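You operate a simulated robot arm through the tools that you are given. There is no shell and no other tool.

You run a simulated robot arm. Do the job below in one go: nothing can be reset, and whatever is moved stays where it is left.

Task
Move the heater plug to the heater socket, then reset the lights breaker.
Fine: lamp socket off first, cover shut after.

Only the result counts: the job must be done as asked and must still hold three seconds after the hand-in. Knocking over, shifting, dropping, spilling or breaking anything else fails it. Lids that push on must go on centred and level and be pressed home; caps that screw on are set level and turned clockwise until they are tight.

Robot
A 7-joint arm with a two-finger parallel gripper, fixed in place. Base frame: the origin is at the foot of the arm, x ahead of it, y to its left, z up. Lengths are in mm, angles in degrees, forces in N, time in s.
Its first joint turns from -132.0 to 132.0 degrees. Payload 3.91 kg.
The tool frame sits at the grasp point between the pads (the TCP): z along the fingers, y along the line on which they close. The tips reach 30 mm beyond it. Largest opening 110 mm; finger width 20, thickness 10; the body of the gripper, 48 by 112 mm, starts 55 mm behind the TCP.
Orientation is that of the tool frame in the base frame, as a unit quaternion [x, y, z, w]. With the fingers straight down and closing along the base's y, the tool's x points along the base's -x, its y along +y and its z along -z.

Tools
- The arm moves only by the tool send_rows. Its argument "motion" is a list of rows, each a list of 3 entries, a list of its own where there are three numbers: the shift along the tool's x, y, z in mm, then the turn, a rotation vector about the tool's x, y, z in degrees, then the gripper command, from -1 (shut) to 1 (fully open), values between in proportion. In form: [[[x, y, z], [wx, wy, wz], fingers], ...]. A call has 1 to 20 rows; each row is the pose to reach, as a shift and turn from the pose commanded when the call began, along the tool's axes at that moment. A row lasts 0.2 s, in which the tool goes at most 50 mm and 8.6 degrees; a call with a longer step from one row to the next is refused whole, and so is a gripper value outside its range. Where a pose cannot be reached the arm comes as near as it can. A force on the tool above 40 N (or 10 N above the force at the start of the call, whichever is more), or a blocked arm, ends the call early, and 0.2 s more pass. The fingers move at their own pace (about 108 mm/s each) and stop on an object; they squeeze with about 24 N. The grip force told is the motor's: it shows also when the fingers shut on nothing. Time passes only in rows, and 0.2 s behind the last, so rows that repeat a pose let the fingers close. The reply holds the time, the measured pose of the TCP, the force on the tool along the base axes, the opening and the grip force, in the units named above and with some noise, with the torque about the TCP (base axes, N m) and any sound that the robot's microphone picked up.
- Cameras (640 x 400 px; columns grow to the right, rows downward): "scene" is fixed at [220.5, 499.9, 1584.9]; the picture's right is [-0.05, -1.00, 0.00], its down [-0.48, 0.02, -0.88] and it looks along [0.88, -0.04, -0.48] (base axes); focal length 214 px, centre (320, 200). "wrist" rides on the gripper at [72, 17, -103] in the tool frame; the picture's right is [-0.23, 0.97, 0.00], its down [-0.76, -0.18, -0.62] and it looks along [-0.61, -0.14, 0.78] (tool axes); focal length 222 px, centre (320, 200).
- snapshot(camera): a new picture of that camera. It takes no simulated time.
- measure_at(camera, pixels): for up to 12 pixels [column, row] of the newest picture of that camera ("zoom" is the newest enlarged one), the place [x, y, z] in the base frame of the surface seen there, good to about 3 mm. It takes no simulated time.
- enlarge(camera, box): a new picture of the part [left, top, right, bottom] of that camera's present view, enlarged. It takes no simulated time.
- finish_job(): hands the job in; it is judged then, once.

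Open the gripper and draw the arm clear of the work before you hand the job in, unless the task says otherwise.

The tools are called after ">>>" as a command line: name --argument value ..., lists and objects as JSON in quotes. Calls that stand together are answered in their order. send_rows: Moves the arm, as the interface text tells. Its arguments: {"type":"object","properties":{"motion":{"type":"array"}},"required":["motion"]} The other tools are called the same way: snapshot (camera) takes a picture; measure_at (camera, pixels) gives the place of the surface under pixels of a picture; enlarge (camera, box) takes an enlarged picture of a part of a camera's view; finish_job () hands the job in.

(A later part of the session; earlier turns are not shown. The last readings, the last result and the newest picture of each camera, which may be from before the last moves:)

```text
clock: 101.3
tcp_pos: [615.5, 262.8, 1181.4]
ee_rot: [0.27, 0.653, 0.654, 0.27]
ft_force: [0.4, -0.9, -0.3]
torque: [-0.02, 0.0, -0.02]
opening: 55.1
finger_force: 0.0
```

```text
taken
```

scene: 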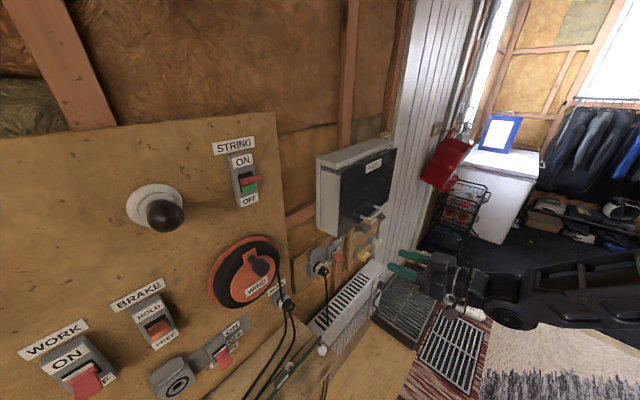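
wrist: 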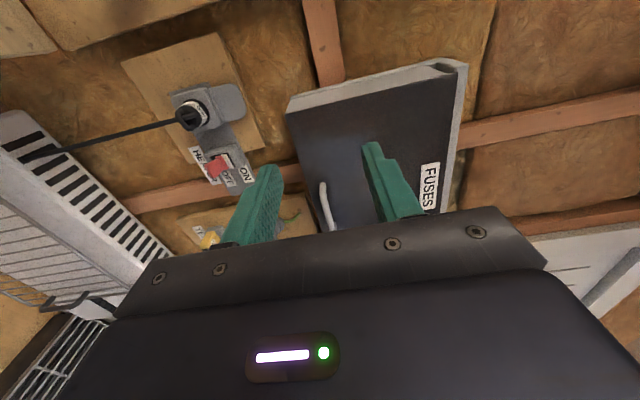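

The knobs below are far (z<1000). I approach the handle to 60 mm in front, fingers ~55 mm open, vertical closing.

>>> send_rows --motion '[[[-24, -4, 10], [0, 0, 0], 0], [[-49, -8, 25], [0, 0, 0], 0], [[-73, -12, 42], [0, 0, 0], 0], [[-98, -15, 60], [0, 0, 0], 0], [[-122, -19, 77], [0, 0, 0], 0], [[-147, -23, 94], [0, 0, 0], 0], [[-171, -27, 111], [0, 0, 0], 0], [[-195.5, -30, 127], [0, 0, 0], 0], [[-195.5, -30, 127], [0, 0, 0], 0]]'

>>> snapshot --camera "wrist"

>>> enlarge --camera "scene" --box '[310, 140, 430, 240]'

```text
clock: 103.3
tcp_pos: [844.4, 213.3, 1151.4]
ee_rot: [0.27, 0.654, 0.653, 0.27]
ft_force: [0.2, 0.0, -0.3]
torque: [-0.02, 0.05, 0.02]
opening: 55.3
finger_force: 0.1
```

```text
taken
```

wrist: 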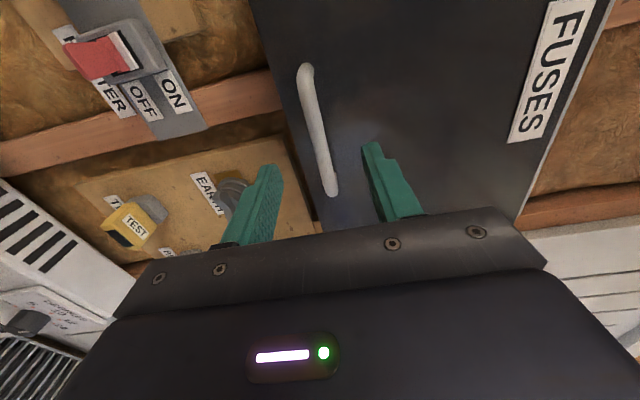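

```text
4.00 times, centred on (370, 190) of scene
```

zoom: 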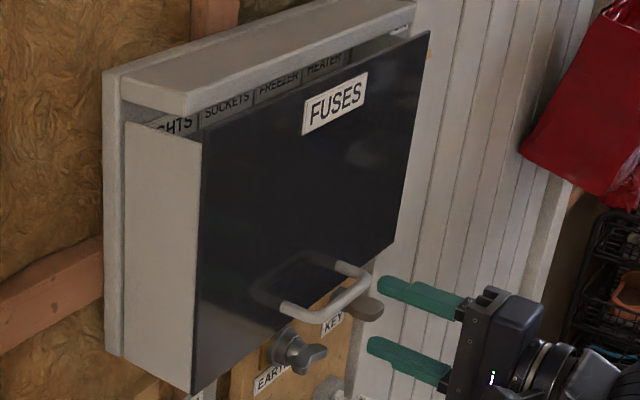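

The bar is centred between the fingers (col ≈321 at row 145). I advance 55 mm and close on it.

>>> send_rows --motion '[[[0, 0, 15], [0, 0, 0], 0], [[0, 0, 30], [0, 0, 0], 0], [[0, 0, 45], [0, 0, 0], 0], [[0, 0, 55], [0, 0, 0], 0], [[0, 0, 55], [0, 0, 0], -0.5], [[0, 0, 55], [0, 0, 0], -1], [[0, 0, 55], [0, 0, 0], -1]]'

>>> snapshot --camera "wrist"

```text
clock: 104.9
tcp_pos: [882.3, 253.0, 1149.5]
ee_rot: [0.271, 0.653, 0.653, 0.27]
ft_force: [1.7, 0.6, -2.3]
torque: [-0.02, 0.0, -0.03]
opening: 11.9
finger_force: 45.0
```

```text
taken
```

wrist: 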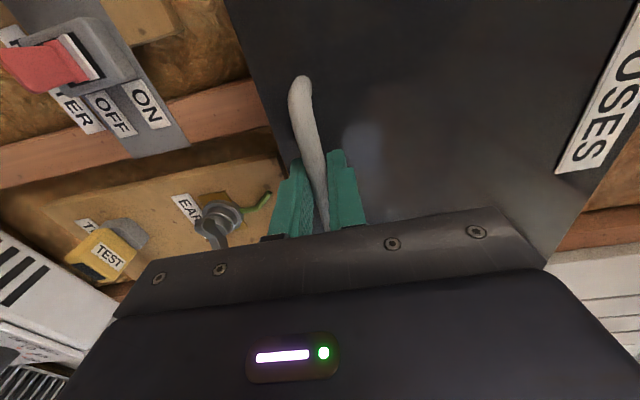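

Handle gripped (11.9 mm). I test with a small outward pull.

>>> send_rows --motion '[[[0, 0, -2], [0, 0, 0], -1], [[0, 0, -4], [0, 0, 0], -1], [[0, 0, -6], [0, 0, 0], -1], [[0, 0, -8], [0, 0, 0], -1]]'

>>> enlarge --camera "scene" --box '[310, 140, 430, 240]'

```text
clock: 105.9
tcp_pos: [878.3, 247.4, 1152.4]
ee_rot: [0.27, 0.653, 0.654, 0.27]
ft_force: [8.6, 0.9, 15.8]
torque: [0.07, -0.02, 0.3]
opening: 11.7
finger_force: 45.0
```

```text
4.00 times, centred on (370, 190) of scene
```

zoom: 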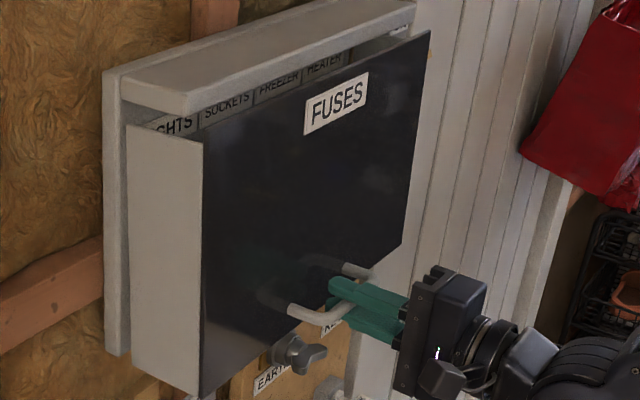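

The cover swings: bottom comes out with the side panel, force pushes the tool up, so it is hinged at the top rear (≈d 912, z 1350). I follow that arc with the tool pitching along, first to 10°.

>>> send_rows --motion '[[[0, 5, -3], [2.5, 0, 0], -1], [[0, 10.3, -8.9], [5, 0, 0], -1], [[0, 16, -17], [7.5, 0, 0], -1], [[0, 22, -24.9], [10, 0, 0], -1]]'

>>> enlarge --camera "scene" --box '[310, 140, 430, 240]'

```text
clock: 106.6
tcp_pos: [867.6, 235.7, 1156.5]
ee_rot: [0.288, 0.69, 0.614, 0.253]
ft_force: [2.5, 0.7, -2.5]
torque: [-0.25, -0.14, -0.3]
opening: 11.5
finger_force: 45.4
stopped in row 3: the force on the tool passed its limit at 46 N (the readings are from after the stop); the commanded pose is now the measured one
```

```text
4.00 times, centred on (370, 190) of scene
```

zoom: 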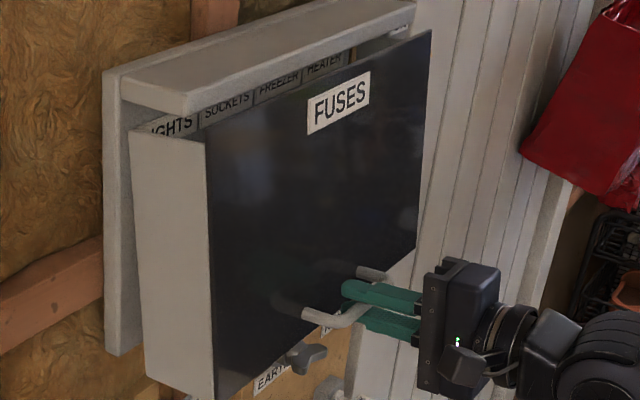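

The rise was too much; actual motion was (−23, +7) mm. I measure the cover's corners now to locate the hinge better.

>>> measure_at --camera "zoom" --pixels '[[210, 150], [219, 390], [428, 36], [414, 240], [134, 140], [146, 365], [136, 150], [170, 142], [206, 145], [300, 130]]'

>>> enlarge --camera "scene" --box '[316, 145, 376, 190]'

```text
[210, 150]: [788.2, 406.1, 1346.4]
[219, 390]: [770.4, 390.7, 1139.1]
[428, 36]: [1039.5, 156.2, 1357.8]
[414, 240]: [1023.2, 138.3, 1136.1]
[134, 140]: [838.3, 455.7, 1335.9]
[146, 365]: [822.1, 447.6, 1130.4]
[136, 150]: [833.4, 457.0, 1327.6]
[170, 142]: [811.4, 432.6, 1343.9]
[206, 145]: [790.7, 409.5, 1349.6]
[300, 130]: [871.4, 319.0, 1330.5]
```

```text
8.89 times, centred on (346, 168) of scene
```

zoom: 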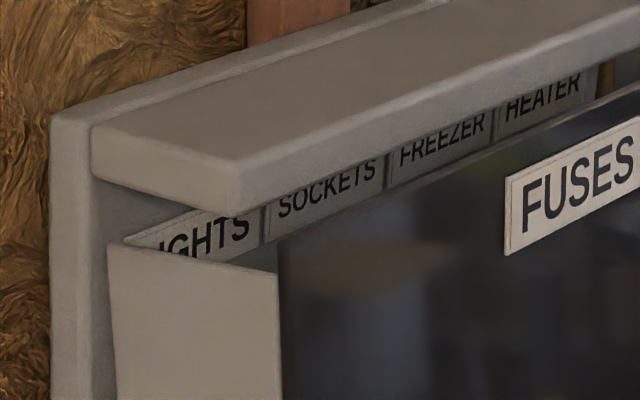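

Hinge refit: about d 867, z 1360 (under the hood's front edge). I continue along the refined arc to 20°.

>>> send_rows --motion '[[[0, 2.8, -6.8], [1.6, 0, 0], -1], [[0, 5.7, -13.7], [3.2, 0, 0], -1], [[0, 9.4, -22.5], [5.7, 0, 0], -1], [[0, 13.2, -31.4], [8.2, 0, 0], -1], [[0, 17.6, -40], [10.7, 0, 0], -1], [[0, 22.1, -48.4], [13.2, 0, 0], -1]]'

>>> enlarge --camera "scene" --box '[310, 140, 430, 240]'

```text
clock: 107.5
tcp_pos: [850.9, 220.1, 1167.7]
ee_rot: [0.303, 0.725, 0.573, 0.234]
ft_force: [2.1, -2.4, -2.1]
torque: [-0.32, -0.25, -0.36]
opening: 11.5
finger_force: 44.8
stopped in row 4: the force on the tool passed its limit at 43 N (the readings are from after the stop); the commanded pose is now the measured one
```

```text
4.00 times, centred on (370, 190) of scene
```

zoom: 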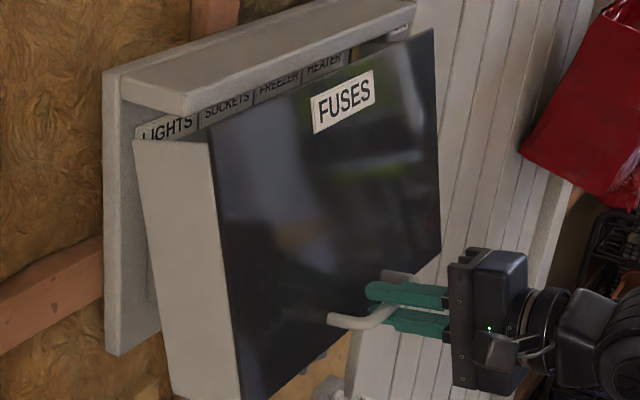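

The arc fits (hinge friction holds the cover by itself); the stop came from moving too quickly. I continue at 1.5° per row.

>>> send_rows --motion '[[[0, 1.7, -5.5], [1.5, 0, 0], -1], [[0, 3.5, -11], [3, 0, 0], -1], [[0, 5.5, -16.5], [4.5, 0, 0], -1], [[0, 7.6, -21.9], [6, 0, 0], -1], [[0, 9.8, -27.2], [7.5, 0, 0], -1], [[0, 12.2, -32.5], [9, 0, 0], -1], [[0, 14.8, -37.7], [10.5, 0, 0], -1], [[0, 17.4, -42.8], [12, 0, 0], -1], [[0, 20.2, -47.9], [13.5, 0, 0], -1], [[0, 23.1, -52.9], [15, 0, 0], -1], [[0, 26.1, -57.8], [16.5, 0, 0], -1], [[0, 29.3, -62.6], [18, 0, 0], -1]]'

>>> enlarge --camera "scene" --box '[310, 140, 430, 240]'

```text
clock: 109.1
tcp_pos: [826.7, 195.4, 1187.1]
ee_rot: [0.322, 0.774, 0.505, 0.206]
ft_force: [1.3, -1.1, -0.5]
torque: [-0.27, -0.26, -0.18]
opening: 11.4
finger_force: 44.9
stopped in row 7: the force on the tool passed its limit at 41 N (the readings are from after the stop); the commanded pose is now the measured one
```

```text
4.00 times, centred on (370, 190) of scene
```

zoom: 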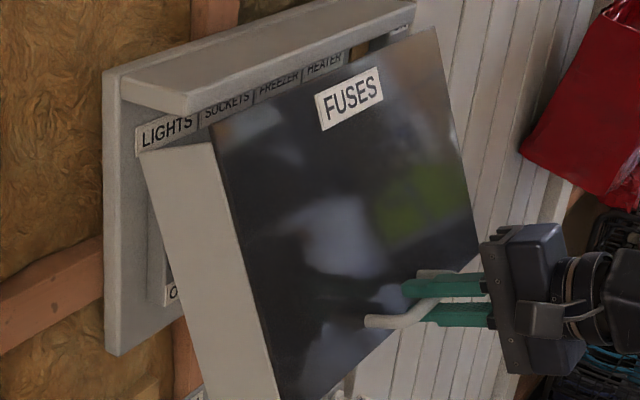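

Moved further to about 24°. I measure the cover's face to refine the hinge line.

>>> measure_at --camera "zoom" --pixels '[[218, 140], [250, 270], [270, 340], [285, 385], [432, 40], [470, 200], [300, 150], [330, 250], [145, 155], [165, 280], [185, 365], [400, 130]]'

```text
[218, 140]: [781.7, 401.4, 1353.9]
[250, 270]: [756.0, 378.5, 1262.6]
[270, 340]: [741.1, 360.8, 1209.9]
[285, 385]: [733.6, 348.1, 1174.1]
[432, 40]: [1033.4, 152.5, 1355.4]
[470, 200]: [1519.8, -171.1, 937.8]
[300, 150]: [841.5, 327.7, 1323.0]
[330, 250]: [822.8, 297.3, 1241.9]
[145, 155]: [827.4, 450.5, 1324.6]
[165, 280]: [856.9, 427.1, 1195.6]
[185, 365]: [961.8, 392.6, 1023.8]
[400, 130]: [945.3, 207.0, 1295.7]
```

Refined hinge: d≈851, z≈1380 (front edge of the hood), radius ≈232. I continue along this arc.

>>> send_rows --motion '[[[0, 1.1, -6], [1.5, 0, 0], -1], [[0, 2.4, -11.9], [3, 0, 0], -1], [[0, 3.8, -17.8], [4.5, 0, 0], -1], [[0, 5.4, -23.7], [6, 0, 0], -1], [[0, 7.2, -29.5], [7.5, 0, 0], -1], [[0, 9, -35.2], [9, 0, 0], -1], [[0, 11.1, -40.9], [10.5, 0, 0], -1], [[0, 13.3, -46.6], [12, 0, 0], -1], [[0, 15.6, -52.2], [13.5, 0, 0], -1], [[0, 18.1, -57.8], [15, 0, 0], -1], [[0, 20.7, -63.2], [16.5, 0, 0], -1], [[0, 23.5, -68.6], [18, 0, 0], -1], [[0, 26.4, -74], [19.5, 0, 0], -1], [[0, 29.5, -79.3], [21, 0, 0], -1], [[0, 32.7, -84.4], [22.5, 0, 0], -1], [[0, 36, -89.5], [24, 0, 0], -1]]'

>>> enlarge --camera "scene" --box '[310, 130, 442, 240]'

```text
clock: 111.1
tcp_pos: [798.9, 169.5, 1222.8]
ee_rot: [0.343, 0.824, 0.417, 0.171]
ft_force: [-0.7, 0.6, 1.3]
torque: [-0.25, -0.25, -0.16]
opening: 11.2
finger_force: 45.4
stopped in row 9: the force on the tool passed its limit at 41 N (the readings are from after the stop); the commanded pose is now the measured one
```

```text
3.64 times, centred on (376, 185) of scene
```

zoom: 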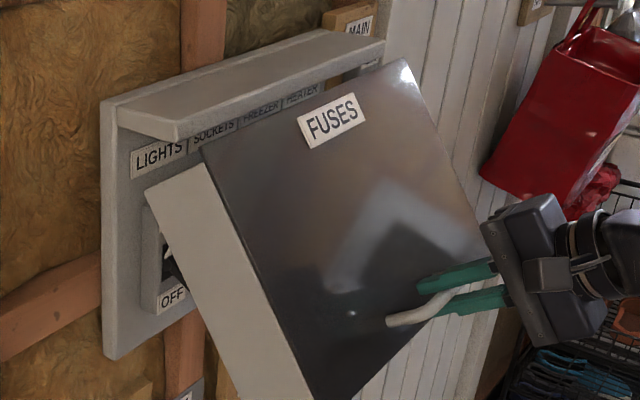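

Better fit now: hinge d≈856, z≈1366, R≈223, opened 36°. The LIGHTS breaker with its OFF label shows inside on the left. I continue opening.

>>> send_rows --motion '[[[0, 1, -3.8], [1, 0, 0], -1], [[0, 2, -7.5], [2, 0, 0], -1], [[0, 4.2, -15], [4, 0, 0], -1], [[0, 6.7, -22.4], [6, 0, 0], -1], [[0, 9.4, -29.7], [8, 0, 0], -1], [[0, 12.4, -36.9], [10, 0, 0], -1], [[0, 15.7, -44], [12, 0, 0], -1], [[0, 19.1, -50.9], [14, 0, 0], -1], [[0, 22.9, -57.8], [16, 0, 0], -1], [[0, 26.8, -64.4], [18, 0, 0], -1], [[0, 31, -71], [20, 0, 0], -1], [[0, 35.5, -77.5], [22, 0, 0], -1], [[0, 40.1, -83.7], [24, 0, 0], -1], [[0, 45, -89.8], [26, 0, 0], -1], [[0, 50, -95.8], [28, 0, 0], -1], [[0, 55.3, -101.5], [30, 0, 0], -1]]'

>>> enlarge --camera "scene" --box '[310, 110, 470, 240]'

```text
clock: 113.9
tcp_pos: [767.3, 138.4, 1301.4]
ee_rot: [0.37, 0.892, 0.24, 0.095]
ft_force: [-8.6, -1.3, -6.0]
torque: [-0.43, -0.27, -0.1]
opening: 11.5
finger_force: 45.1
stopped in row 13: the force on the tool passed its limit at 42 N (the readings are from after the stop); the commanded pose is now the measured one
```

```text
3.08 times, centred on (390, 175) of scene
```

zoom: 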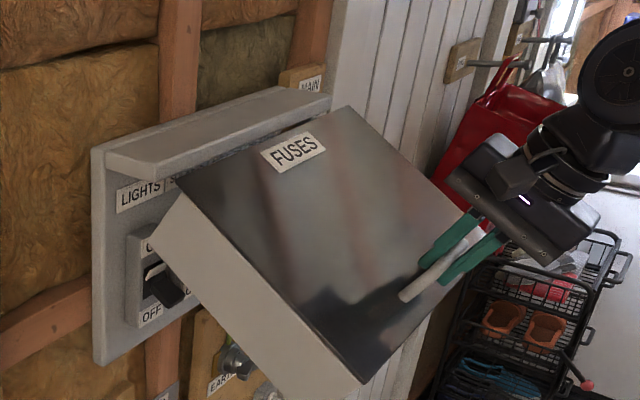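

Opened to ~60°, and the black LIGHTS toggle is visible inside. I continue the same arc to ~90°.

>>> send_rows --motion '[[[0, 1, -3.8], [1, 0, 0], -1], [[0, 2, -7.5], [2, 0, 0], -1], [[0, 3.1, -11.3], [3, 0, 0], -1], [[0, 4.2, -15], [4, 0, 0], -1], [[0, 5.4, -18.7], [5, 0, 0], -1], [[0, 6.7, -22.4], [6, 0, 0], -1], [[0, 8, -26], [7, 0, 0], -1], [[0, 9.4, -29.7], [8, 0, 0], -1], [[0, 12.4, -36.9], [10, 0, 0], -1], [[0, 15.7, -44], [12, 0, 0], -1], [[0, 19.1, -50.9], [14, 0, 0], -1], [[0, 22.9, -57.8], [16, 0, 0], -1], [[0, 26.8, -64.4], [18, 0, 0], -1], [[0, 31, -71], [20, 0, 0], -1], [[0, 35.5, -77.5], [22, 0, 0], -1], [[0, 40.1, -83.7], [24, 0, 0], -1], [[0, 45, -89.8], [26, 0, 0], -1], [[0, 50, -95.8], [28, 0, 0], -1], [[0, 55.3, -101.5], [30, 0, 0], -1]]'

>>> enlarge --camera "scene" --box '[310, 90, 470, 220]'

```text
clock: 115.5
tcp_pos: [763.6, 132.7, 1328.1]
ee_rot: [0.375, 0.906, 0.183, 0.072]
ft_force: [-14.6, -3.9, -6.1]
torque: [-0.77, -0.54, -0.29]
opening: 11.6
finger_force: 44.6
stopped in row 8: the force on the tool passed its limit at 41 N (the readings are from after the stop); the commanded pose is now the measured one
```

```text
3.08 times, centred on (390, 155) of scene
```

zoom: 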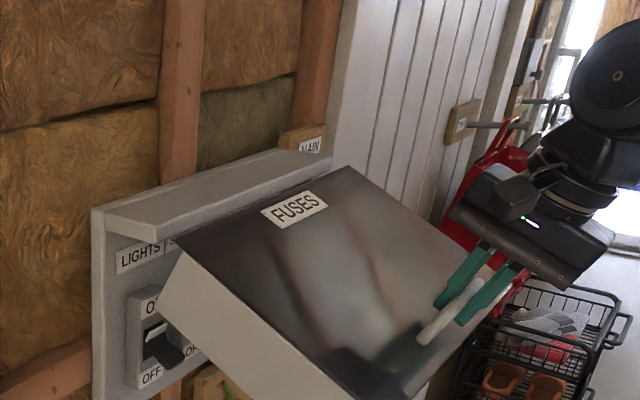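

Refit with all points: hinge d≈860, z≈1372, R≈230. I continue with this correction, slowly.

>>> send_rows --motion '[[[0, 0.8, -3.9], [0, 0, 0], -1], [[0, 1.7, -7.8], [1, 0, 0], -1], [[0, 2.7, -11.7], [2, 0, 0], -1], [[0, 3.8, -15.6], [3, 0, 0], -1], [[0, 4.9, -19.5], [4, 0, 0], -1], [[0, 6.1, -23.3], [5, 0, 0], -1], [[0, 7.3, -27.1], [6, 0, 0], -1], [[0, 8.6, -30.9], [7, 0, 0], -1], [[0, 10, -34.7], [8, 0, 0], -1], [[0, 11.4, -38.4], [9, 0, 0], -1], [[0, 14.5, -45.8], [11, 0, 0], -1], [[0, 17.9, -53.1], [13, 0, 0], -1], [[0, 21.4, -60.3], [15, 0, 0], -1], [[0, 25.3, -67.3], [17, 0, 0], -1], [[0, 29.4, -74.3], [19, 0, 0], -1], [[0, 33.8, -81], [21, 0, 0], -1]]'

>>> enlarge --camera "scene" --box '[310, 90, 470, 220]'

```text
clock: 119.0
tcp_pos: [762.8, 133.0, 1416.8]
ee_rot: [0.382, 0.924, 0.017, 0.003]
ft_force: [-25.0, -3.1, 1.2]
torque: [0.49, 0.69, -0.02]
opening: 11.5
finger_force: 45.5
```

```text
3.08 times, centred on (390, 155) of scene
```

zoom: 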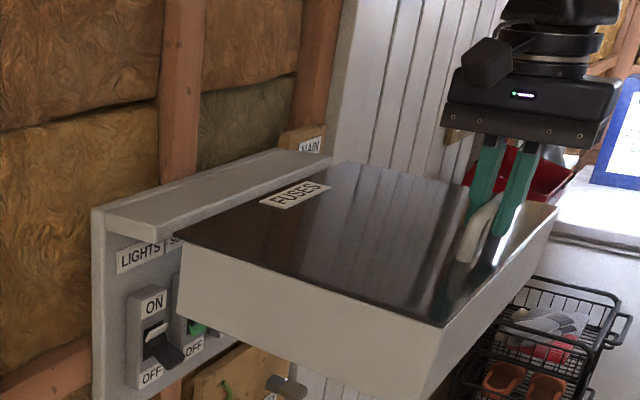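

The cover is now at ~88° and the LIGHTS breaker is fully visible: lever down, white showing under ON. I measure the breaker and lid geometry.

>>> measure_at --camera "zoom" --pixels '[[155, 330], [165, 345], [175, 358], [155, 300], [152, 375], [135, 340], [195, 325], [195, 348], [180, 300], [440, 325], [430, 395], [182, 245]]'

>>> enlarge --camera "scene" --box '[332, 160, 380, 220]'

```text
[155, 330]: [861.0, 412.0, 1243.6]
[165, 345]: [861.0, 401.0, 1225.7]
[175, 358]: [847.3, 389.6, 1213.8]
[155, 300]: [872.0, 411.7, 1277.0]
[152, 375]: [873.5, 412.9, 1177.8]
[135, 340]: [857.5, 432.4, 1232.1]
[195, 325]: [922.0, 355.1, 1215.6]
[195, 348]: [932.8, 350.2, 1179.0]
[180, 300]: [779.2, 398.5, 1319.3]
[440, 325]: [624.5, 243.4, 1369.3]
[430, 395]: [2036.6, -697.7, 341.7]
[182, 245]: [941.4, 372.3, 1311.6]
```

```text
6.67 times, centred on (356, 190) of scene
```

zoom: 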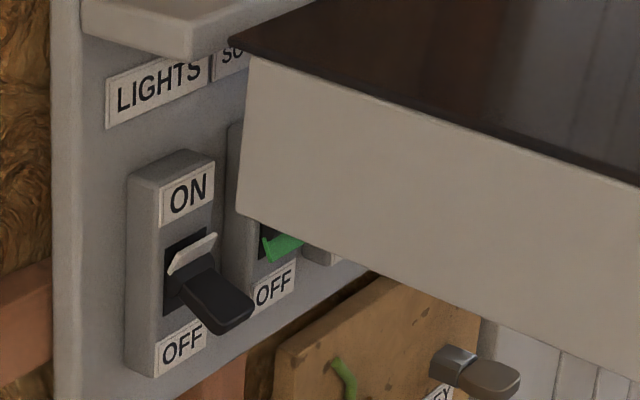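

LIGHTS breaker lever is down at (u≈324, tip d≈874, z≈1212). For more room under the lid I open it further, to ~105°, letting the bar turn somewhat in the grip.

>>> send_rows --motion '[[[0, 0, -5.7], [0.8, 0, 0], -1], [[0, 1.5, -11.4], [1.6, 0, 0], -1], [[0, 3, -17.2], [2.5, 0, 0], -1], [[0, 5, -23], [3.5, 0, 0], -1], [[0, 6.8, -28.8], [4.5, 0, 0], -1], [[0, 8.8, -34.5], [5.5, 0, 0], -1], [[0, 11, -40], [6.5, 0, 0], -1], [[0, 13.2, -45.7], [7.5, 0, 0], -1], [[0, 15.7, -51.2], [8.5, 0, 0], -1], [[0, 18.2, -56.7], [9.5, 0, 0], -1], [[0, 21, -62], [10.5, 0, 0], -1], [[0, 23.8, -67.3], [11.5, 0, 0], -1]]'

>>> enlarge --camera "scene" --box '[310, 70, 470, 220]'

```text
clock: 121.3
tcp_pos: [778.7, 141.7, 1472.3]
ee_rot: [0.383, 0.921, -0.066, -0.032]
ft_force: [-7.8, -7.4, -3.6]
torque: [-0.04, 0.33, 0.02]
opening: 11.4
finger_force: 44.7
stopped in row 11: the force on the tool passed its limit at 53 N (the readings are from after the stop); the commanded pose is now the measured one
```

```text
2.67 times, centred on (390, 145) of scene
```

zoom: 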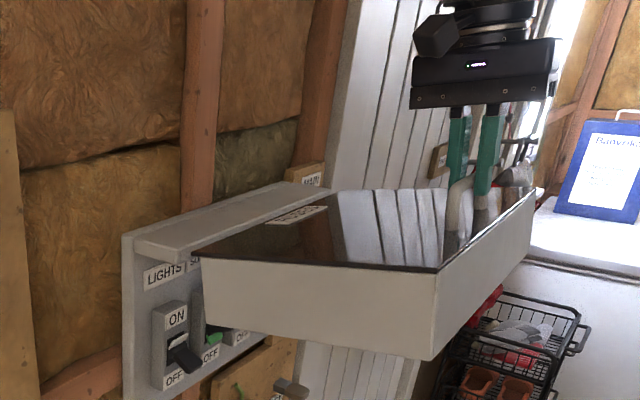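

The lid reached about 101° (53 N, likely its stop). Before letting go I test whether it holds: I ease it down 5 mm and watch the force.

>>> send_rows --motion '[[[0, -0.5, 1.5], [-0.3, 0, 0], -1], [[0, -1, 3], [-0.6, 0, 0], -1], [[0, -1.5, 4.5], [-1, 0, 0], -1], [[0, -1.5, 4.5], [-1, 0, 0], -1], [[0, -1.5, 4.5], [-1, 0, 0], -1]]'

```text
clock: 122.5
tcp_pos: [776.3, 140.5, 1470.3]
ee_rot: [0.384, 0.921, -0.057, -0.028]
ft_force: [0.5, -8.8, 1.8]
torque: [-0.38, -0.25, 0.12]
opening: 11.5
finger_force: 44.5
```

Force is neutral, so the hinge holds. I open the fingers slightly and watch the lid.

>>> send_rows --motion '[[[0, 0, 0], [0, 0, 0], -0.7], [[0, 0, 0], [0, 0, 0], -0.6], [[0, 0, 0], [0, 0, 0], -0.6]]'

>>> enlarge --camera "scene" --box '[310, 70, 470, 220]'

```text
clock: 123.3
tcp_pos: [775.3, 140.0, 1470.3]
ee_rot: [0.382, 0.922, -0.057, -0.028]
ft_force: [-0.3, 0.2, 0.8]
torque: [0.0, -0.01, 0.02]
opening: 22.0
finger_force: 0.1
```

```text
2.67 times, centred on (390, 145) of scene
```

zoom: 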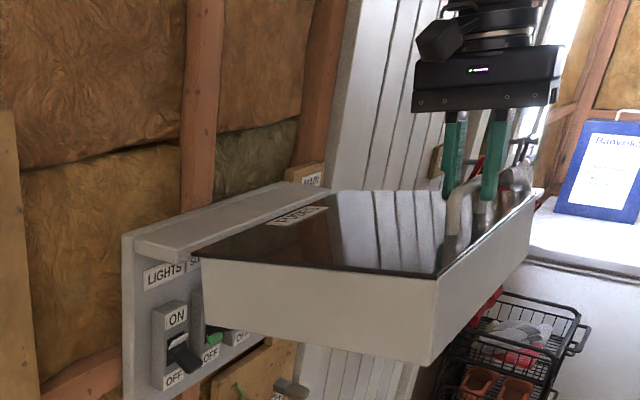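

The lid stays open by itself. I withdraw upward, then back away from it.

>>> send_rows --motion '[[[0, 0, -10], [0, 0, 0], -0.5], [[0, 0, -25], [0, 0, 0], -0.5], [[0, 0, -45], [0, 0, 0], -0.5], [[0, 0, -65], [0, 0, 0], -0.5], [[0, -30, -75], [0, 0, 0], -0.5], [[0, -65, -75], [0, 0, 0], -0.7], [[0, -105, -75], [0, 0, 0], -1], [[0, -145, -75], [0, 0, 0], -1]]'

>>> snapshot --camera "scene"

```text
clock: 125.1
tcp_pos: [683.0, 45.1, 1562.0]
ee_rot: [0.382, 0.922, -0.058, -0.028]
ft_force: [0.9, 0.3, -1.3]
torque: [-0.05, 0.09, 0.01]
opening: 0.0
finger_force: 23.9
out of reach, approached as far as the arm can: row 4, 5
```

```text
taken
```

scene: 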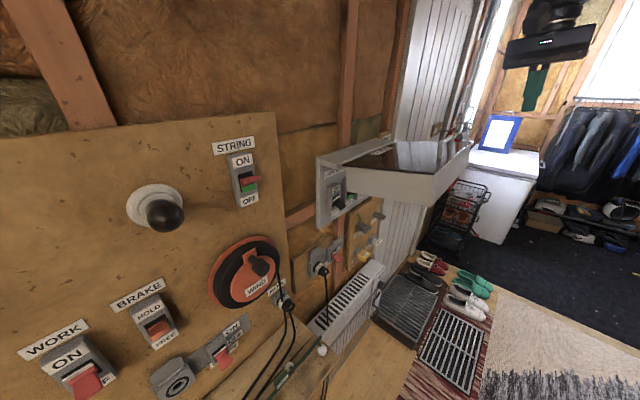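

Lid stays open. I rotate the tool to horizontal (camera below) here in free space.

>>> send_rows --motion '[[[0, 0, 0], [-4.95, -4.99, -4.4], -1], [[0, 0, 0], [-9.9, -9.99, -8.8], -1], [[0, 0, 0], [-14.9, -15, -13.2], -1], [[0, 0, 0], [-19.8, -20, -17.6], -1], [[0, 0, 0], [-24.8, -25, -22], -1], [[0, 0, 0], [-29.7, -30, -26.4], -1], [[0, 0, 0], [-34.7, -35, -30.8], -1], [[0, 0, 0], [-39.6, -39.9, -35.2], -1], [[0, 0, 0], [-44.6, -44.9, -39.6], -1], [[0, 0, 0], [-49.5, -49.9, -44], -1], [[0, 0, 0], [-54.5, -54.9, -48.4], -1], [[0, 0, 0], [-59.4, -59.9, -52.8], -1], [[0, 0, 0], [-64.4, -64.9, -57.2], -1], [[0, 0, 0], [-69.3, -69.9, -61.6], -1], [[0, 0, 0], [-74.3, -74.9, -66], -1]]'

>>> snapshot --camera "wrist"

```text
clock: 128.5
tcp_pos: [687.5, 16.2, 1562.0]
ee_rot: [-0.253, 0.661, 0.25, 0.66]
ft_force: [1.2, 0.9, -0.4]
torque: [0.0, 0.0, 0.05]
opening: 0.0
finger_force: 23.3
stopped in row 15: the arm was blocked; the commanded pose is now the measured one
```

```text
taken
```

wrist: 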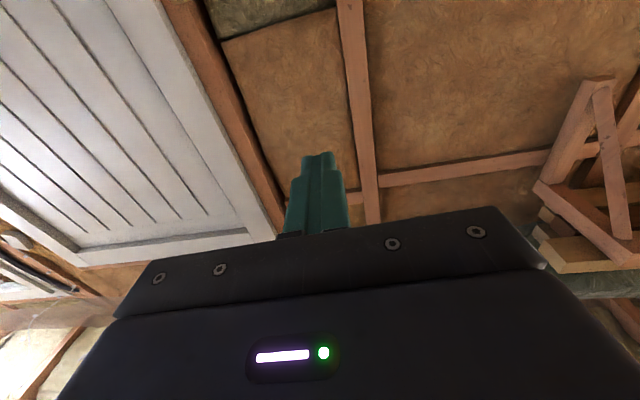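

Orientation is nearly there (heading 42°). I move left and down in front of the breakers, staying outside the lid.

>>> send_rows --motion '[[[10, 35, 0], [0, 0, 0], -1], [[30, 70, 1], [0, 0, 0], -1], [[55, 105, 2], [0, 0, 0], -1], [[90, 135, 3], [0, 0, 0], -1], [[130, 152, 4], [0, 0, 0], -1], [[175, 152, 4], [-3.3, 0, 0], -1], [[220, 152, 4], [-3.3, 0, 0], -1], [[265, 152, 4], [-3.3, 0, 0], -1], [[310, 152, 4], [-3.3, 0, 0], -1], [[361, 152, 4], [-3.3, 0, 0], -1]]'

```text
refused: row 10 steps farther than a row can; nothing moved
```

Last step slightly too long; resending.

>>> send_rows --motion '[[[10, 35, 0], [0, 0, 0], -1], [[30, 70, 1], [0, 0, 0], -1], [[55, 105, 2], [0, 0, 0], -1], [[90, 135, 3], [0, 0, 0], -1], [[130, 152, 4], [0, 0, 0], -1], [[175, 152, 4], [-3.3, 0, 0], -1], [[220, 152, 4], [-3.3, 0, 0], -1], [[265, 152, 4], [-3.3, 0, 0], -1], [[313, 152, 4], [-3.3, 0, 0], -1], [[361, 152, 4], [-3.3, 0, 0], -1]]'

>>> snapshot --camera "wrist"

>>> snapshot --camera "scene"

```text
clock: 130.7
tcp_pos: [622.5, 138.2, 1217.6]
ee_rot: [-0.273, 0.654, 0.27, 0.652]
ft_force: [-0.1, -0.6, -0.5]
torque: [-0.01, -0.01, 0.05]
opening: 0.0
finger_force: 24.6
out of reach, approached as far as the arm can: row 9, 10
```

```text
taken
```

wrist: 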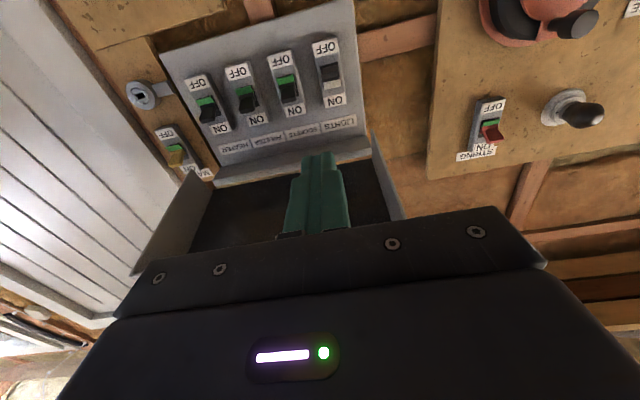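

```text
taken
```

scene: 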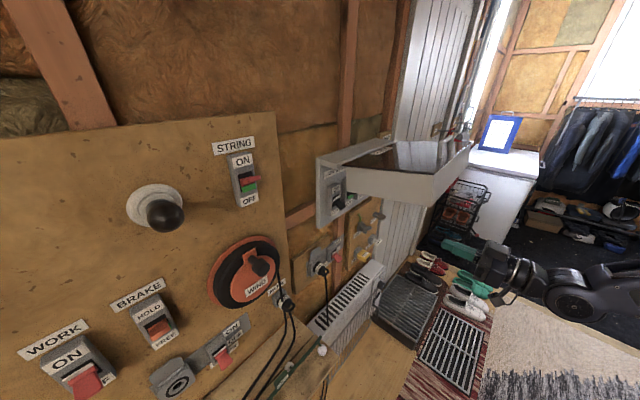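

All four breakers are visible (LIGHTS at (330,75), rightmost in this upside-down view). I zoom and measure its lever.

>>> enlarge --camera "wrist" --box '[250, 25, 370, 125]'

>>> measure_at --camera "zoom" --pixels '[[425, 185], [425, 150], [420, 215], [440, 240], [405, 90], [460, 320], [195, 215], [200, 250], [180, 180], [395, 200], [455, 200]]'

```text
4.00 times, centred on (310, 75) of wrist
```

zoom: 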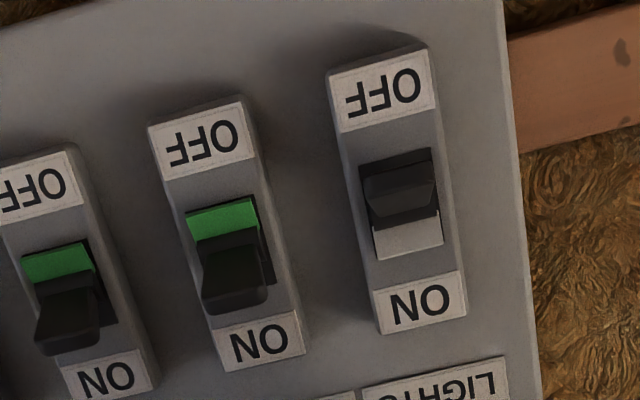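

```text
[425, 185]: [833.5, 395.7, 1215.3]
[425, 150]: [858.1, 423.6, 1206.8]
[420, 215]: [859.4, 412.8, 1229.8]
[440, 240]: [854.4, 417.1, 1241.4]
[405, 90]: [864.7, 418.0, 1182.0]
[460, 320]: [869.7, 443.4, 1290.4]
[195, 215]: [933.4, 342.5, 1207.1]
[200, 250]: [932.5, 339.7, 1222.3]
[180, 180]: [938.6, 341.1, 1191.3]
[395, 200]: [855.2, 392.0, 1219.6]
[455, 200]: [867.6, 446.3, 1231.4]
```

LIGHTS lever tip ≈ u 320, d 872, z 1215, housing face d≈907, and it's in the OFF position (white showing; neighbours show green). I bring the closed fingertips below the lever.

>>> send_rows --motion '[[[10, 5, 30], [0, 0, 0], -1], [[20, 10, 65], [0, 0, 0], -1], [[30, 15, 105], [0, 0, 0], -1], [[30, 20, 145], [0, 0, 0], -1], [[30, 22, 185], [0, 0, 0], -1], [[30, 22, 225], [0, 0, 0], -1], [[30, 22, 262], [0, 0, 0], -1], [[30, 22, 262], [0, 0, 0], -1]]'

>>> snapshot --camera "wrist"

>>> enlarge --camera "scene" --box '[310, 150, 406, 220]'

```text
clock: 132.5
tcp_pos: [708.8, 223.2, 1208.6]
ee_rot: [-0.272, 0.655, 0.268, 0.653]
ft_force: [0.0, -0.5, 0.6]
torque: [0.01, 0.01, 0.02]
opening: 0.0
finger_force: 24.3
out of reach, approached as far as the arm can: row 3, 4, 5, 6, 7, 8
```

```text
taken
```

wrist: 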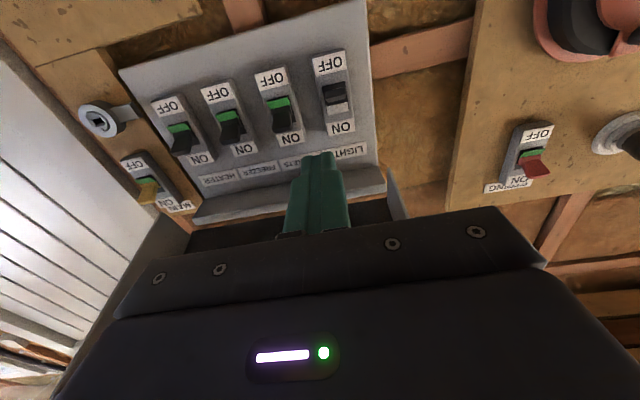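

```text
5.71 times, centred on (358, 185) of scene
```

zoom: 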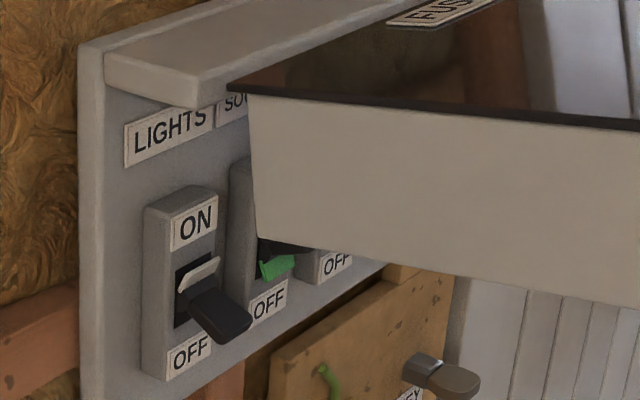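

The arm reported out of reach at d≈659 with this posture. I test a small forward step from here to see which direction is limited.

>>> send_rows --motion '[[[0, 0, 10], [0, 0, 0], -1], [[0, 0, 20], [0, 0, 0], -1], [[0, 0, 30], [0, 0, 0], -1]]'

```text
clock: 133.3
tcp_pos: [716.0, 223.3, 1214.9]
ee_rot: [-0.272, 0.653, 0.27, 0.653]
ft_force: [0.4, 0.0, 0.1]
torque: [0.0, 0.01, 0.04]
opening: 0.0
finger_force: 24.0
out of reach, approached as far as the arm can: row 1, 2, 3
```

Restricted here. I back off and go via the earlier good posture (615,263,1180) before trying again.

>>> send_rows --motion '[[[0, 0, -30], [0, 0, 0], -1], [[0, 0, -60], [0, 0, 0], -1], [[0, 20, -90], [0, 0, 0], -1], [[0, 45, -110], [0, 0, 0], -1], [[10, 75, -110], [0, 0, 0], -1], [[20, 95, -100], [0, 0, 0], -1], [[30, 100, -80], [0, 0, 0], -1], [[30, 100, -60], [0, 0, 0], -1], [[30, 100, -40], [0, 0, 0], -1]]'

>>> snapshot --camera "scene"

```text
clock: 135.3
tcp_pos: [602.4, 251.5, 1194.8]
ee_rot: [-0.273, 0.654, 0.269, 0.652]
ft_force: [0.2, 0.0, -0.1]
torque: [-0.01, -0.01, -0.02]
opening: 0.2
finger_force: 24.1
out of reach, approached as far as the arm can: row 4, 5, 6, 7, 8, 9
```

```text
taken
```

scene: 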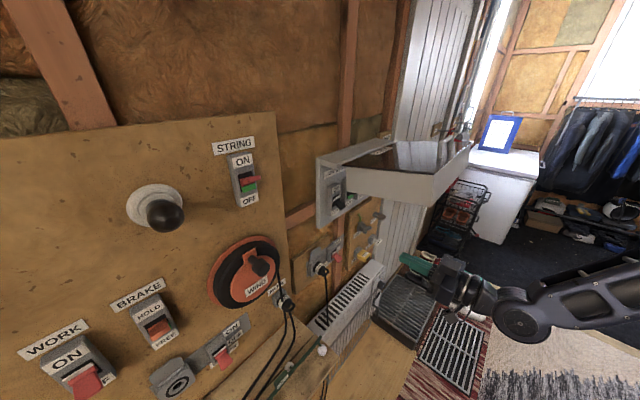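

The arm's elbow posture seems to have drifted against a joint limit. I return toward the start pose (tool down at (484,349,1558)) to recover a neutral posture.

>>> send_rows --motion '[[[-26, 11, -1], [0, 0, 0], -1], [[-52, 22, -2], [2.5, 6.1, 2.5], -1], [[-78, 33, -3], [5, 12.1, 5], -1], [[-104, 44, -4], [7.5, 18.2, 7.5], -1], [[-130, 55, -5], [10, 24.3, 10], -1], [[-156, 66, -6], [12.5, 30.3, 12.5], -1], [[-182, 77, -8], [15, 36.4, 15], -1], [[-208, 88, -9], [17.5, 42.4, 17.5], -1], [[-234, 99, -10], [20, 48.5, 20], -1], [[-260, 110, -11], [22.5, 54.6, 22.5], -1], [[-286, 121, -12], [25, 60.6, 25], -1], [[-312, 132, -13], [27.6, 66.7, 27.6], -1], [[-338, 143, -14], [30.1, 72.8, 30.1], -1], [[-363, 153, -15], [32.6, 78.8, 32.6], -1], [[-363, 153, -15], [35.1, 84.9, 35.1], -1], [[-363, 153, -15], [35.1, 84.9, 35.1], -1]]'

>>> snapshot --camera "scene"

```text
clock: 138.7
tcp_pos: [484.5, 349.6, 1558.3]
ee_rot: [-0.001, 1.0, -0.002, 0.0]
ft_force: [0.7, -0.3, -1.2]
torque: [0.04, -0.01, -0.01]
opening: 0.0
finger_force: 24.3
out of reach, approached as far as the arm can: row 5
```

```text
taken
```

scene: 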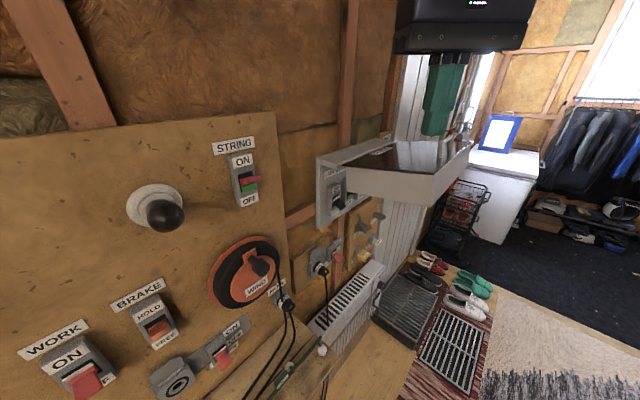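

Neutral posture recovered. I re-approach: turning to horizontal (camera below) while moving to u≈300, d≈560, z≈1300.

>>> send_rows --motion '[[[-9, -12, 18], [-2.5, -6.1, -2.5], -1], [[-18, -24, 37], [-5, -12.1, -5], -1], [[-26, -36, 55], [-7.5, -18.2, -7.5], -1], [[-35, -47, 74], [-10, -24.3, -10], -1], [[-44, -59, 92], [-12.5, -30.3, -12.5], -1], [[-53, -71, 110], [-15, -36.4, -15], -1], [[-62, -83, 129], [-17.5, -42.4, -17.5], -1], [[-71, -95, 147], [-20, -48.5, -20], -1], [[-79, -107, 166], [-22.5, -54.6, -22.5], -1], [[-88, -118, 184], [-25, -60.6, -25], -1], [[-97, -130, 203], [-27.6, -66.7, -27.6], -1], [[-106, -142, 221], [-30.1, -72.8, -30.1], -1], [[-115, -154, 240], [-32.6, -78.8, -32.6], -1], [[-123.6, -165.8, 258], [-35.1, -84.9, -35.1], -1]]'

>>> snapshot --camera "scene"

```text
clock: 141.9
tcp_pos: [636.3, 125.8, 1300.1]
ee_rot: [-0.233, 0.669, 0.23, 0.668]
ft_force: [0.1, 0.5, -1.0]
torque: [0.02, -0.03, 0.04]
opening: 0.3
finger_force: 24.3
stopped in row 14: the arm was blocked; the commanded pose is now the measured one
```

```text
taken
```

scene: 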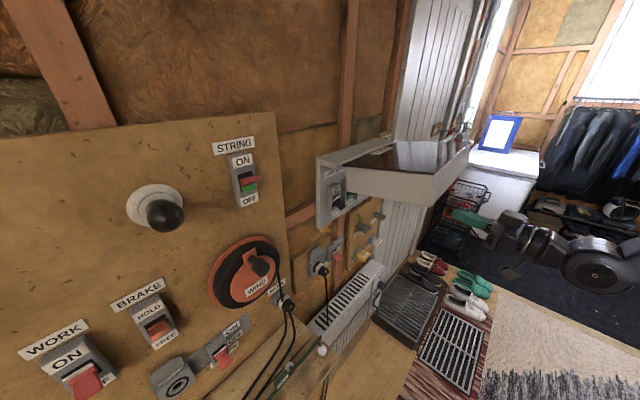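

Again restricted in this roll. The earlier roll (tool x to the left, vertical closing) reached this region well, so I roll +90° about the tool axis.

>>> send_rows --motion '[[[0, 0, -10], [0, 0, 8.2], -1], [[0, 0, -20], [0, 0, 16.4], -1], [[0, 0, -20], [0, 0, 24.6], -1], [[0, 0, -20], [0, 0, 32.7], -1], [[0, 0, -20], [0, 0, 40.9], -1], [[0, 0, -20], [0, 0, 49.1], -1], [[0, 0, -20], [0, 0, 57.3], -1], [[0, 0, -20], [0, 0, 65.5], -1], [[0, 0, -20], [0, 0, 73.6], -1], [[0, 0, -20], [0, 0, 81.8], -1], [[0, 0, -20], [0, 0, 90], -1]]'

```text
clock: 144.3
tcp_pos: [619.8, 113.1, 1300.5]
ee_rot: [0.309, 0.638, 0.635, 0.308]
ft_force: [-0.6, 0.1, 0.2]
torque: [0.01, 0.0, -0.02]
opening: 0.0
finger_force: 24.1
```

Rolled. Now I lower to z≈1200, square the heading and advance toward u≈320, d≈700.

>>> send_rows --motion '[[[5, -30, 5], [0, 2, 0], -1], [[10, -60, 10], [0, 4, 0], -1], [[15, -85, 20], [0, 6.7, 0], -1], [[22, -100, 45], [0, 6.7, 0], -1], [[30, -100, 75], [0, 6.7, 0], -1], [[38, -100, 105], [0, 6.7, 0], -1], [[46, -100, 135], [0, 6.7, 0], -1], [[59, -100, 176], [0, 6.7, 0], -1], [[59, -100, 176], [0, 6.7, 0], -1]]'

>>> snapshot --camera "wrist"

>>> snapshot --camera "scene"

```text
clock: 146.3
tcp_pos: [705.3, 233.7, 1226.4]
ee_rot: [0.269, 0.655, 0.651, 0.271]
ft_force: [0.3, 0.0, 0.1]
torque: [0.01, 0.01, -0.02]
opening: 0.0
finger_force: 24.4
out of reach, approached as far as the arm can: row 7, 8, 9
```

```text
taken
```

wrist: 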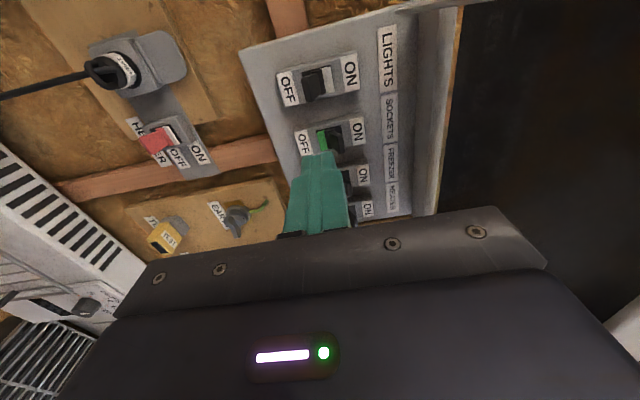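

```text
taken
```

scene: 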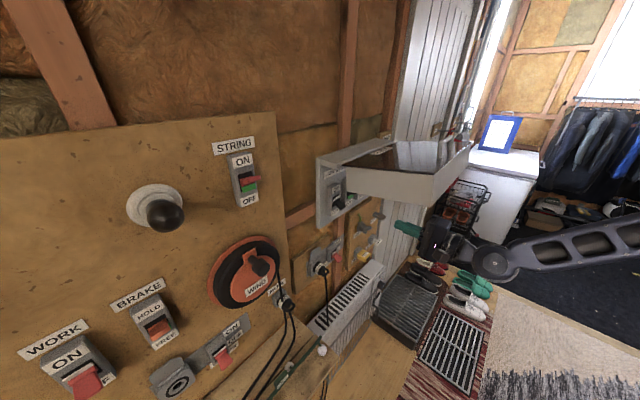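

Same limit with either roll, so it's an arm-posture limit on the 45° heading. I turn the heading to ~23°, in line with the arm's radial direction, which the lever push tolerates.

>>> send_rows --motion '[[[0, 0, -10], [0, -7.5, 0], -1], [[0, 0, -10], [0, -15, 0], -1], [[0, 0, -10], [0, -22, 0], -1], [[0, 0, -10], [0, -22, 0], -1]]'

>>> send_rows --motion '[[[0, -5, 10], [0, 0, 0], -1], [[0, -10, 20], [0, 0, 0], -1], [[5, -15, 30], [0, 0, 0], -1], [[10, -20, 40], [0, 0, 0], -1]]'

```text
clock: 147.3
tcp_pos: [698.8, 215.6, 1232.3]
ee_rot: [0.353, 0.614, 0.611, 0.354]
ft_force: [0.2, 0.5, 0.4]
torque: [-0.02, 0.0, 0.02]
opening: 0.0
finger_force: 24.2
out of reach, approached as far as the arm can: row 2, 3, 4
```

```text
clock: 148.3
tcp_pos: [699.1, 215.5, 1232.7]
ee_rot: [0.351, 0.615, 0.611, 0.354]
ft_force: [0.7, -0.1, 0.0]
torque: [-0.02, 0.04, 0.0]
opening: 0.1
finger_force: 23.9
out of reach, approached as far as the arm can: row 1, 2, 3, 4
```

Still limited. I test whether pitching the tool down frees the motion.

>>> send_rows --motion '[[[0, 0, 0], [5, 0, 0], -1], [[0, 0, 0], [10, 0, 0], -1], [[0, 0, 0], [15, 0, 0], -1], [[0, 0, 0], [20, 0, 0], -1]]'

>>> send_rows --motion '[[[0, 0, 10], [0, 0, 0], -1], [[0, 0, 20], [0, 0, 0], -1], [[0, 0, 30], [0, 0, 0], -1]]'

>>> snapshot --camera "scene"

```text
clock: 149.3
tcp_pos: [700.1, 214.9, 1231.5]
ee_rot: [0.409, 0.712, 0.494, 0.286]
ft_force: [-0.1, -0.5, -0.1]
torque: [-0.02, 0.0, 0.03]
opening: 0.0
finger_force: 24.1
```

```text
clock: 150.1
tcp_pos: [723.4, 227.6, 1222.1]
ee_rot: [0.408, 0.711, 0.495, 0.287]
ft_force: [-0.2, 0.4, -0.3]
torque: [0.01, -0.02, 0.02]
opening: 0.0
finger_force: 23.8
```

```text
taken
```

scene: 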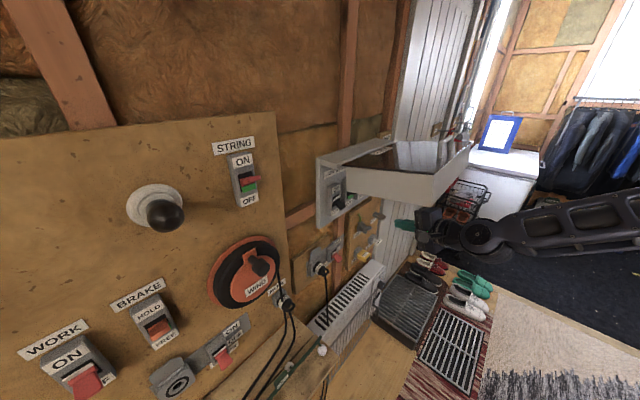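

With 20° pitch it moves freely, so it's the wrist pitch limit. I advance at this pitch, low (z≈1195), toward the breaker.

>>> send_rows --motion '[[[8, 0, 20], [0, 0, 0], -1], [[18, 3, 42], [0, 0, 0], -1], [[28, 6, 65], [0, 0, 0], -1], [[38, 10, 88], [0, 0, 0], -1], [[48, 13, 108], [0, 0, 0], -1], [[52.7, 15.6, 120], [0, 0, 0], -1]]'

>>> send_rows --motion '[[[0, 0, 0], [-4, 0, 0], -1], [[0, 0, 0], [-8, 0, 0], -1], [[0, 0, 0], [-12, 0, 0], -1], [[0, 0, 0], [-15, 0, 0], -1]]'

>>> snapshot --camera "scene"

>>> enlarge --camera "scene" --box '[310, 140, 470, 270]'

>>> snapshot --camera "wrist"

```text
clock: 151.5
tcp_pos: [727.4, 233.9, 1225.1]
ee_rot: [0.408, 0.712, 0.495, 0.286]
ft_force: [0.2, -0.3, 0.4]
torque: [-0.01, -0.02, 0.02]
opening: 0.2
finger_force: 23.7
out of reach, approached as far as the arm can: row 1, 2, 3, 4, 5, 6
```

```text
clock: 152.5
tcp_pos: [725.9, 218.0, 1227.2]
ee_rot: [0.377, 0.657, 0.565, 0.326]
ft_force: [-0.1, 0.2, 0.1]
torque: [0.02, 0.01, 0.02]
opening: 0.1
finger_force: 24.4
out of reach, approached as far as the arm can: row 1, 2, 3, 4
```

```text
taken
```

scene: 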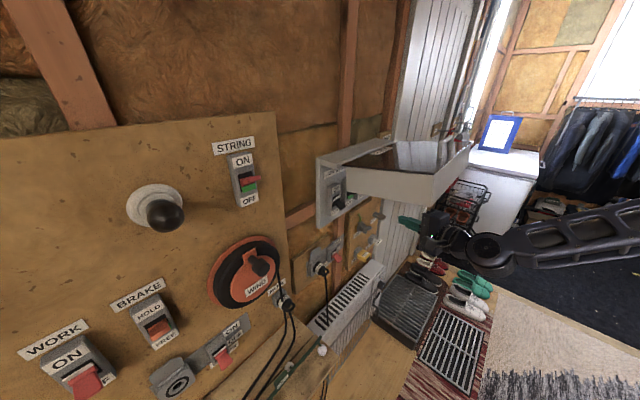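

```text
3.08 times, centred on (390, 205) of scene
```

zoom: 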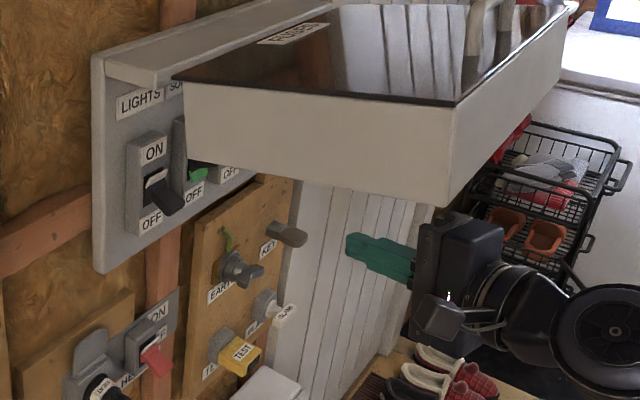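

```text
taken
```

wrist: 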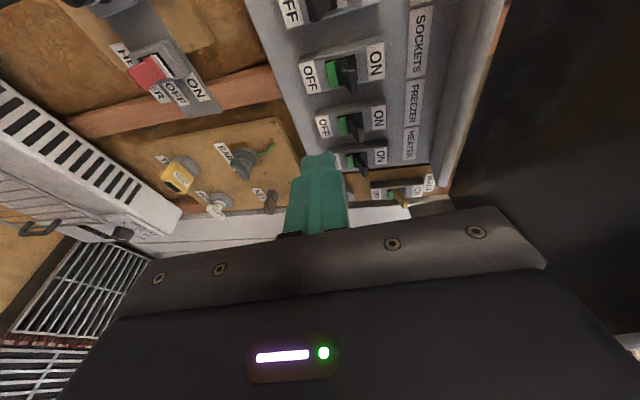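

The arm's posture itself must be changed. I retreat clear of the lid, go back to the start pose, and then swing through the left side (where the posture was good) before returning.

>>> send_rows --motion '[[[-8, -5, -31], [0, 0, 0], -1], [[-17, -10, -62], [0, 0, 0], -1], [[-25, -14, -93], [0, 0, 0], -1], [[-33, -19, -124], [0, 0, 0], -1], [[-6, 14, -131], [7.3, 4.2, -4.9], -1], [[20, 46, -137], [14.7, 8.5, -9.8], -1], [[47, 79, -144], [22, 12.7, -14.7], -1], [[74, 111, -150], [29.4, 16.9, -19.6], -1], [[101, 144, -157], [36.7, 21.2, -24.5], -1], [[127, 177, -164], [44, 25.4, -29.4], -1], [[154, 209, -170], [51.4, 29.6, -34.3], -1], [[181, 242, -177], [58.7, 33.8, -39.2], -1], [[207, 274, -183], [66, 38.1, -44.1], -1], [[234, 306.5, -190], [73.4, 42.3, -49], -1], [[234, 306.5, -190], [73.4, 42.3, -49], -1]]'

```text
refused: row 5 steps farther than a row can; nothing moved
```

Rotation steps were slightly too large; resending with 12 turning rows.

>>> send_rows --motion '[[[-8, -5, -31], [0, 0, 0], -1], [[-17, -10, -62], [0, 0, 0], -1], [[-25, -14, -93], [0, 0, 0], -1], [[-33, -19, -124], [0, 0, 0], -1], [[-11, 8, -130], [6.1, 3.5, -4.1], -1], [[12, 35, -135], [12.2, 7.1, -8.2], -1], [[34, 62, -141], [18.4, 10.6, -12.3], -1], [[56, 90, -146], [24.5, 14.1, -16.3], -1], [[78, 117, -152], [30.6, 17.6, -20.4], -1], [[101, 144, -157], [36.7, 21.2, -24.5], -1], [[123, 171, -163], [42.8, 24.7, -28.6], -1], [[145, 198, -168], [48.9, 28.2, -32.7], -1], [[167, 225, -174], [55.1, 31.7, -36.8], -1], [[190, 252, -179], [61.2, 35.3, -40.8], -1], [[212, 279, -185], [67.3, 38.8, -44.9], -1], [[234, 306.5, -190], [73.4, 42.3, -49], -1], [[234, 306.5, -190], [73.4, 42.3, -49], -1]]'

>>> snapshot --camera "scene"

```text
clock: 156.1
tcp_pos: [485.3, 349.5, 1560.2]
ee_rot: [0.0, 1.0, -0.003, -0.002]
ft_force: [0.0, -0.8, 0.2]
torque: [0.04, 0.03, 0.02]
opening: 0.0
finger_force: 24.2
```

```text
taken
```

scene: 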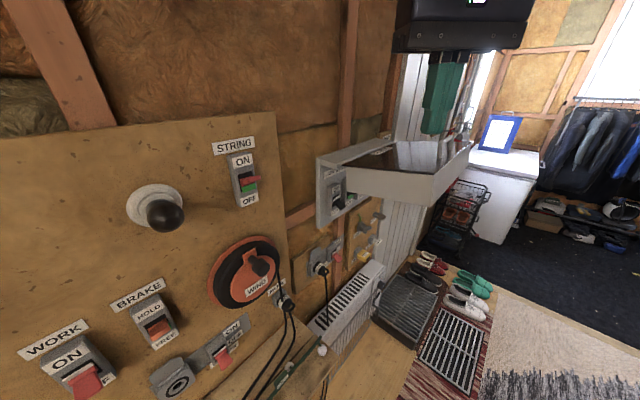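

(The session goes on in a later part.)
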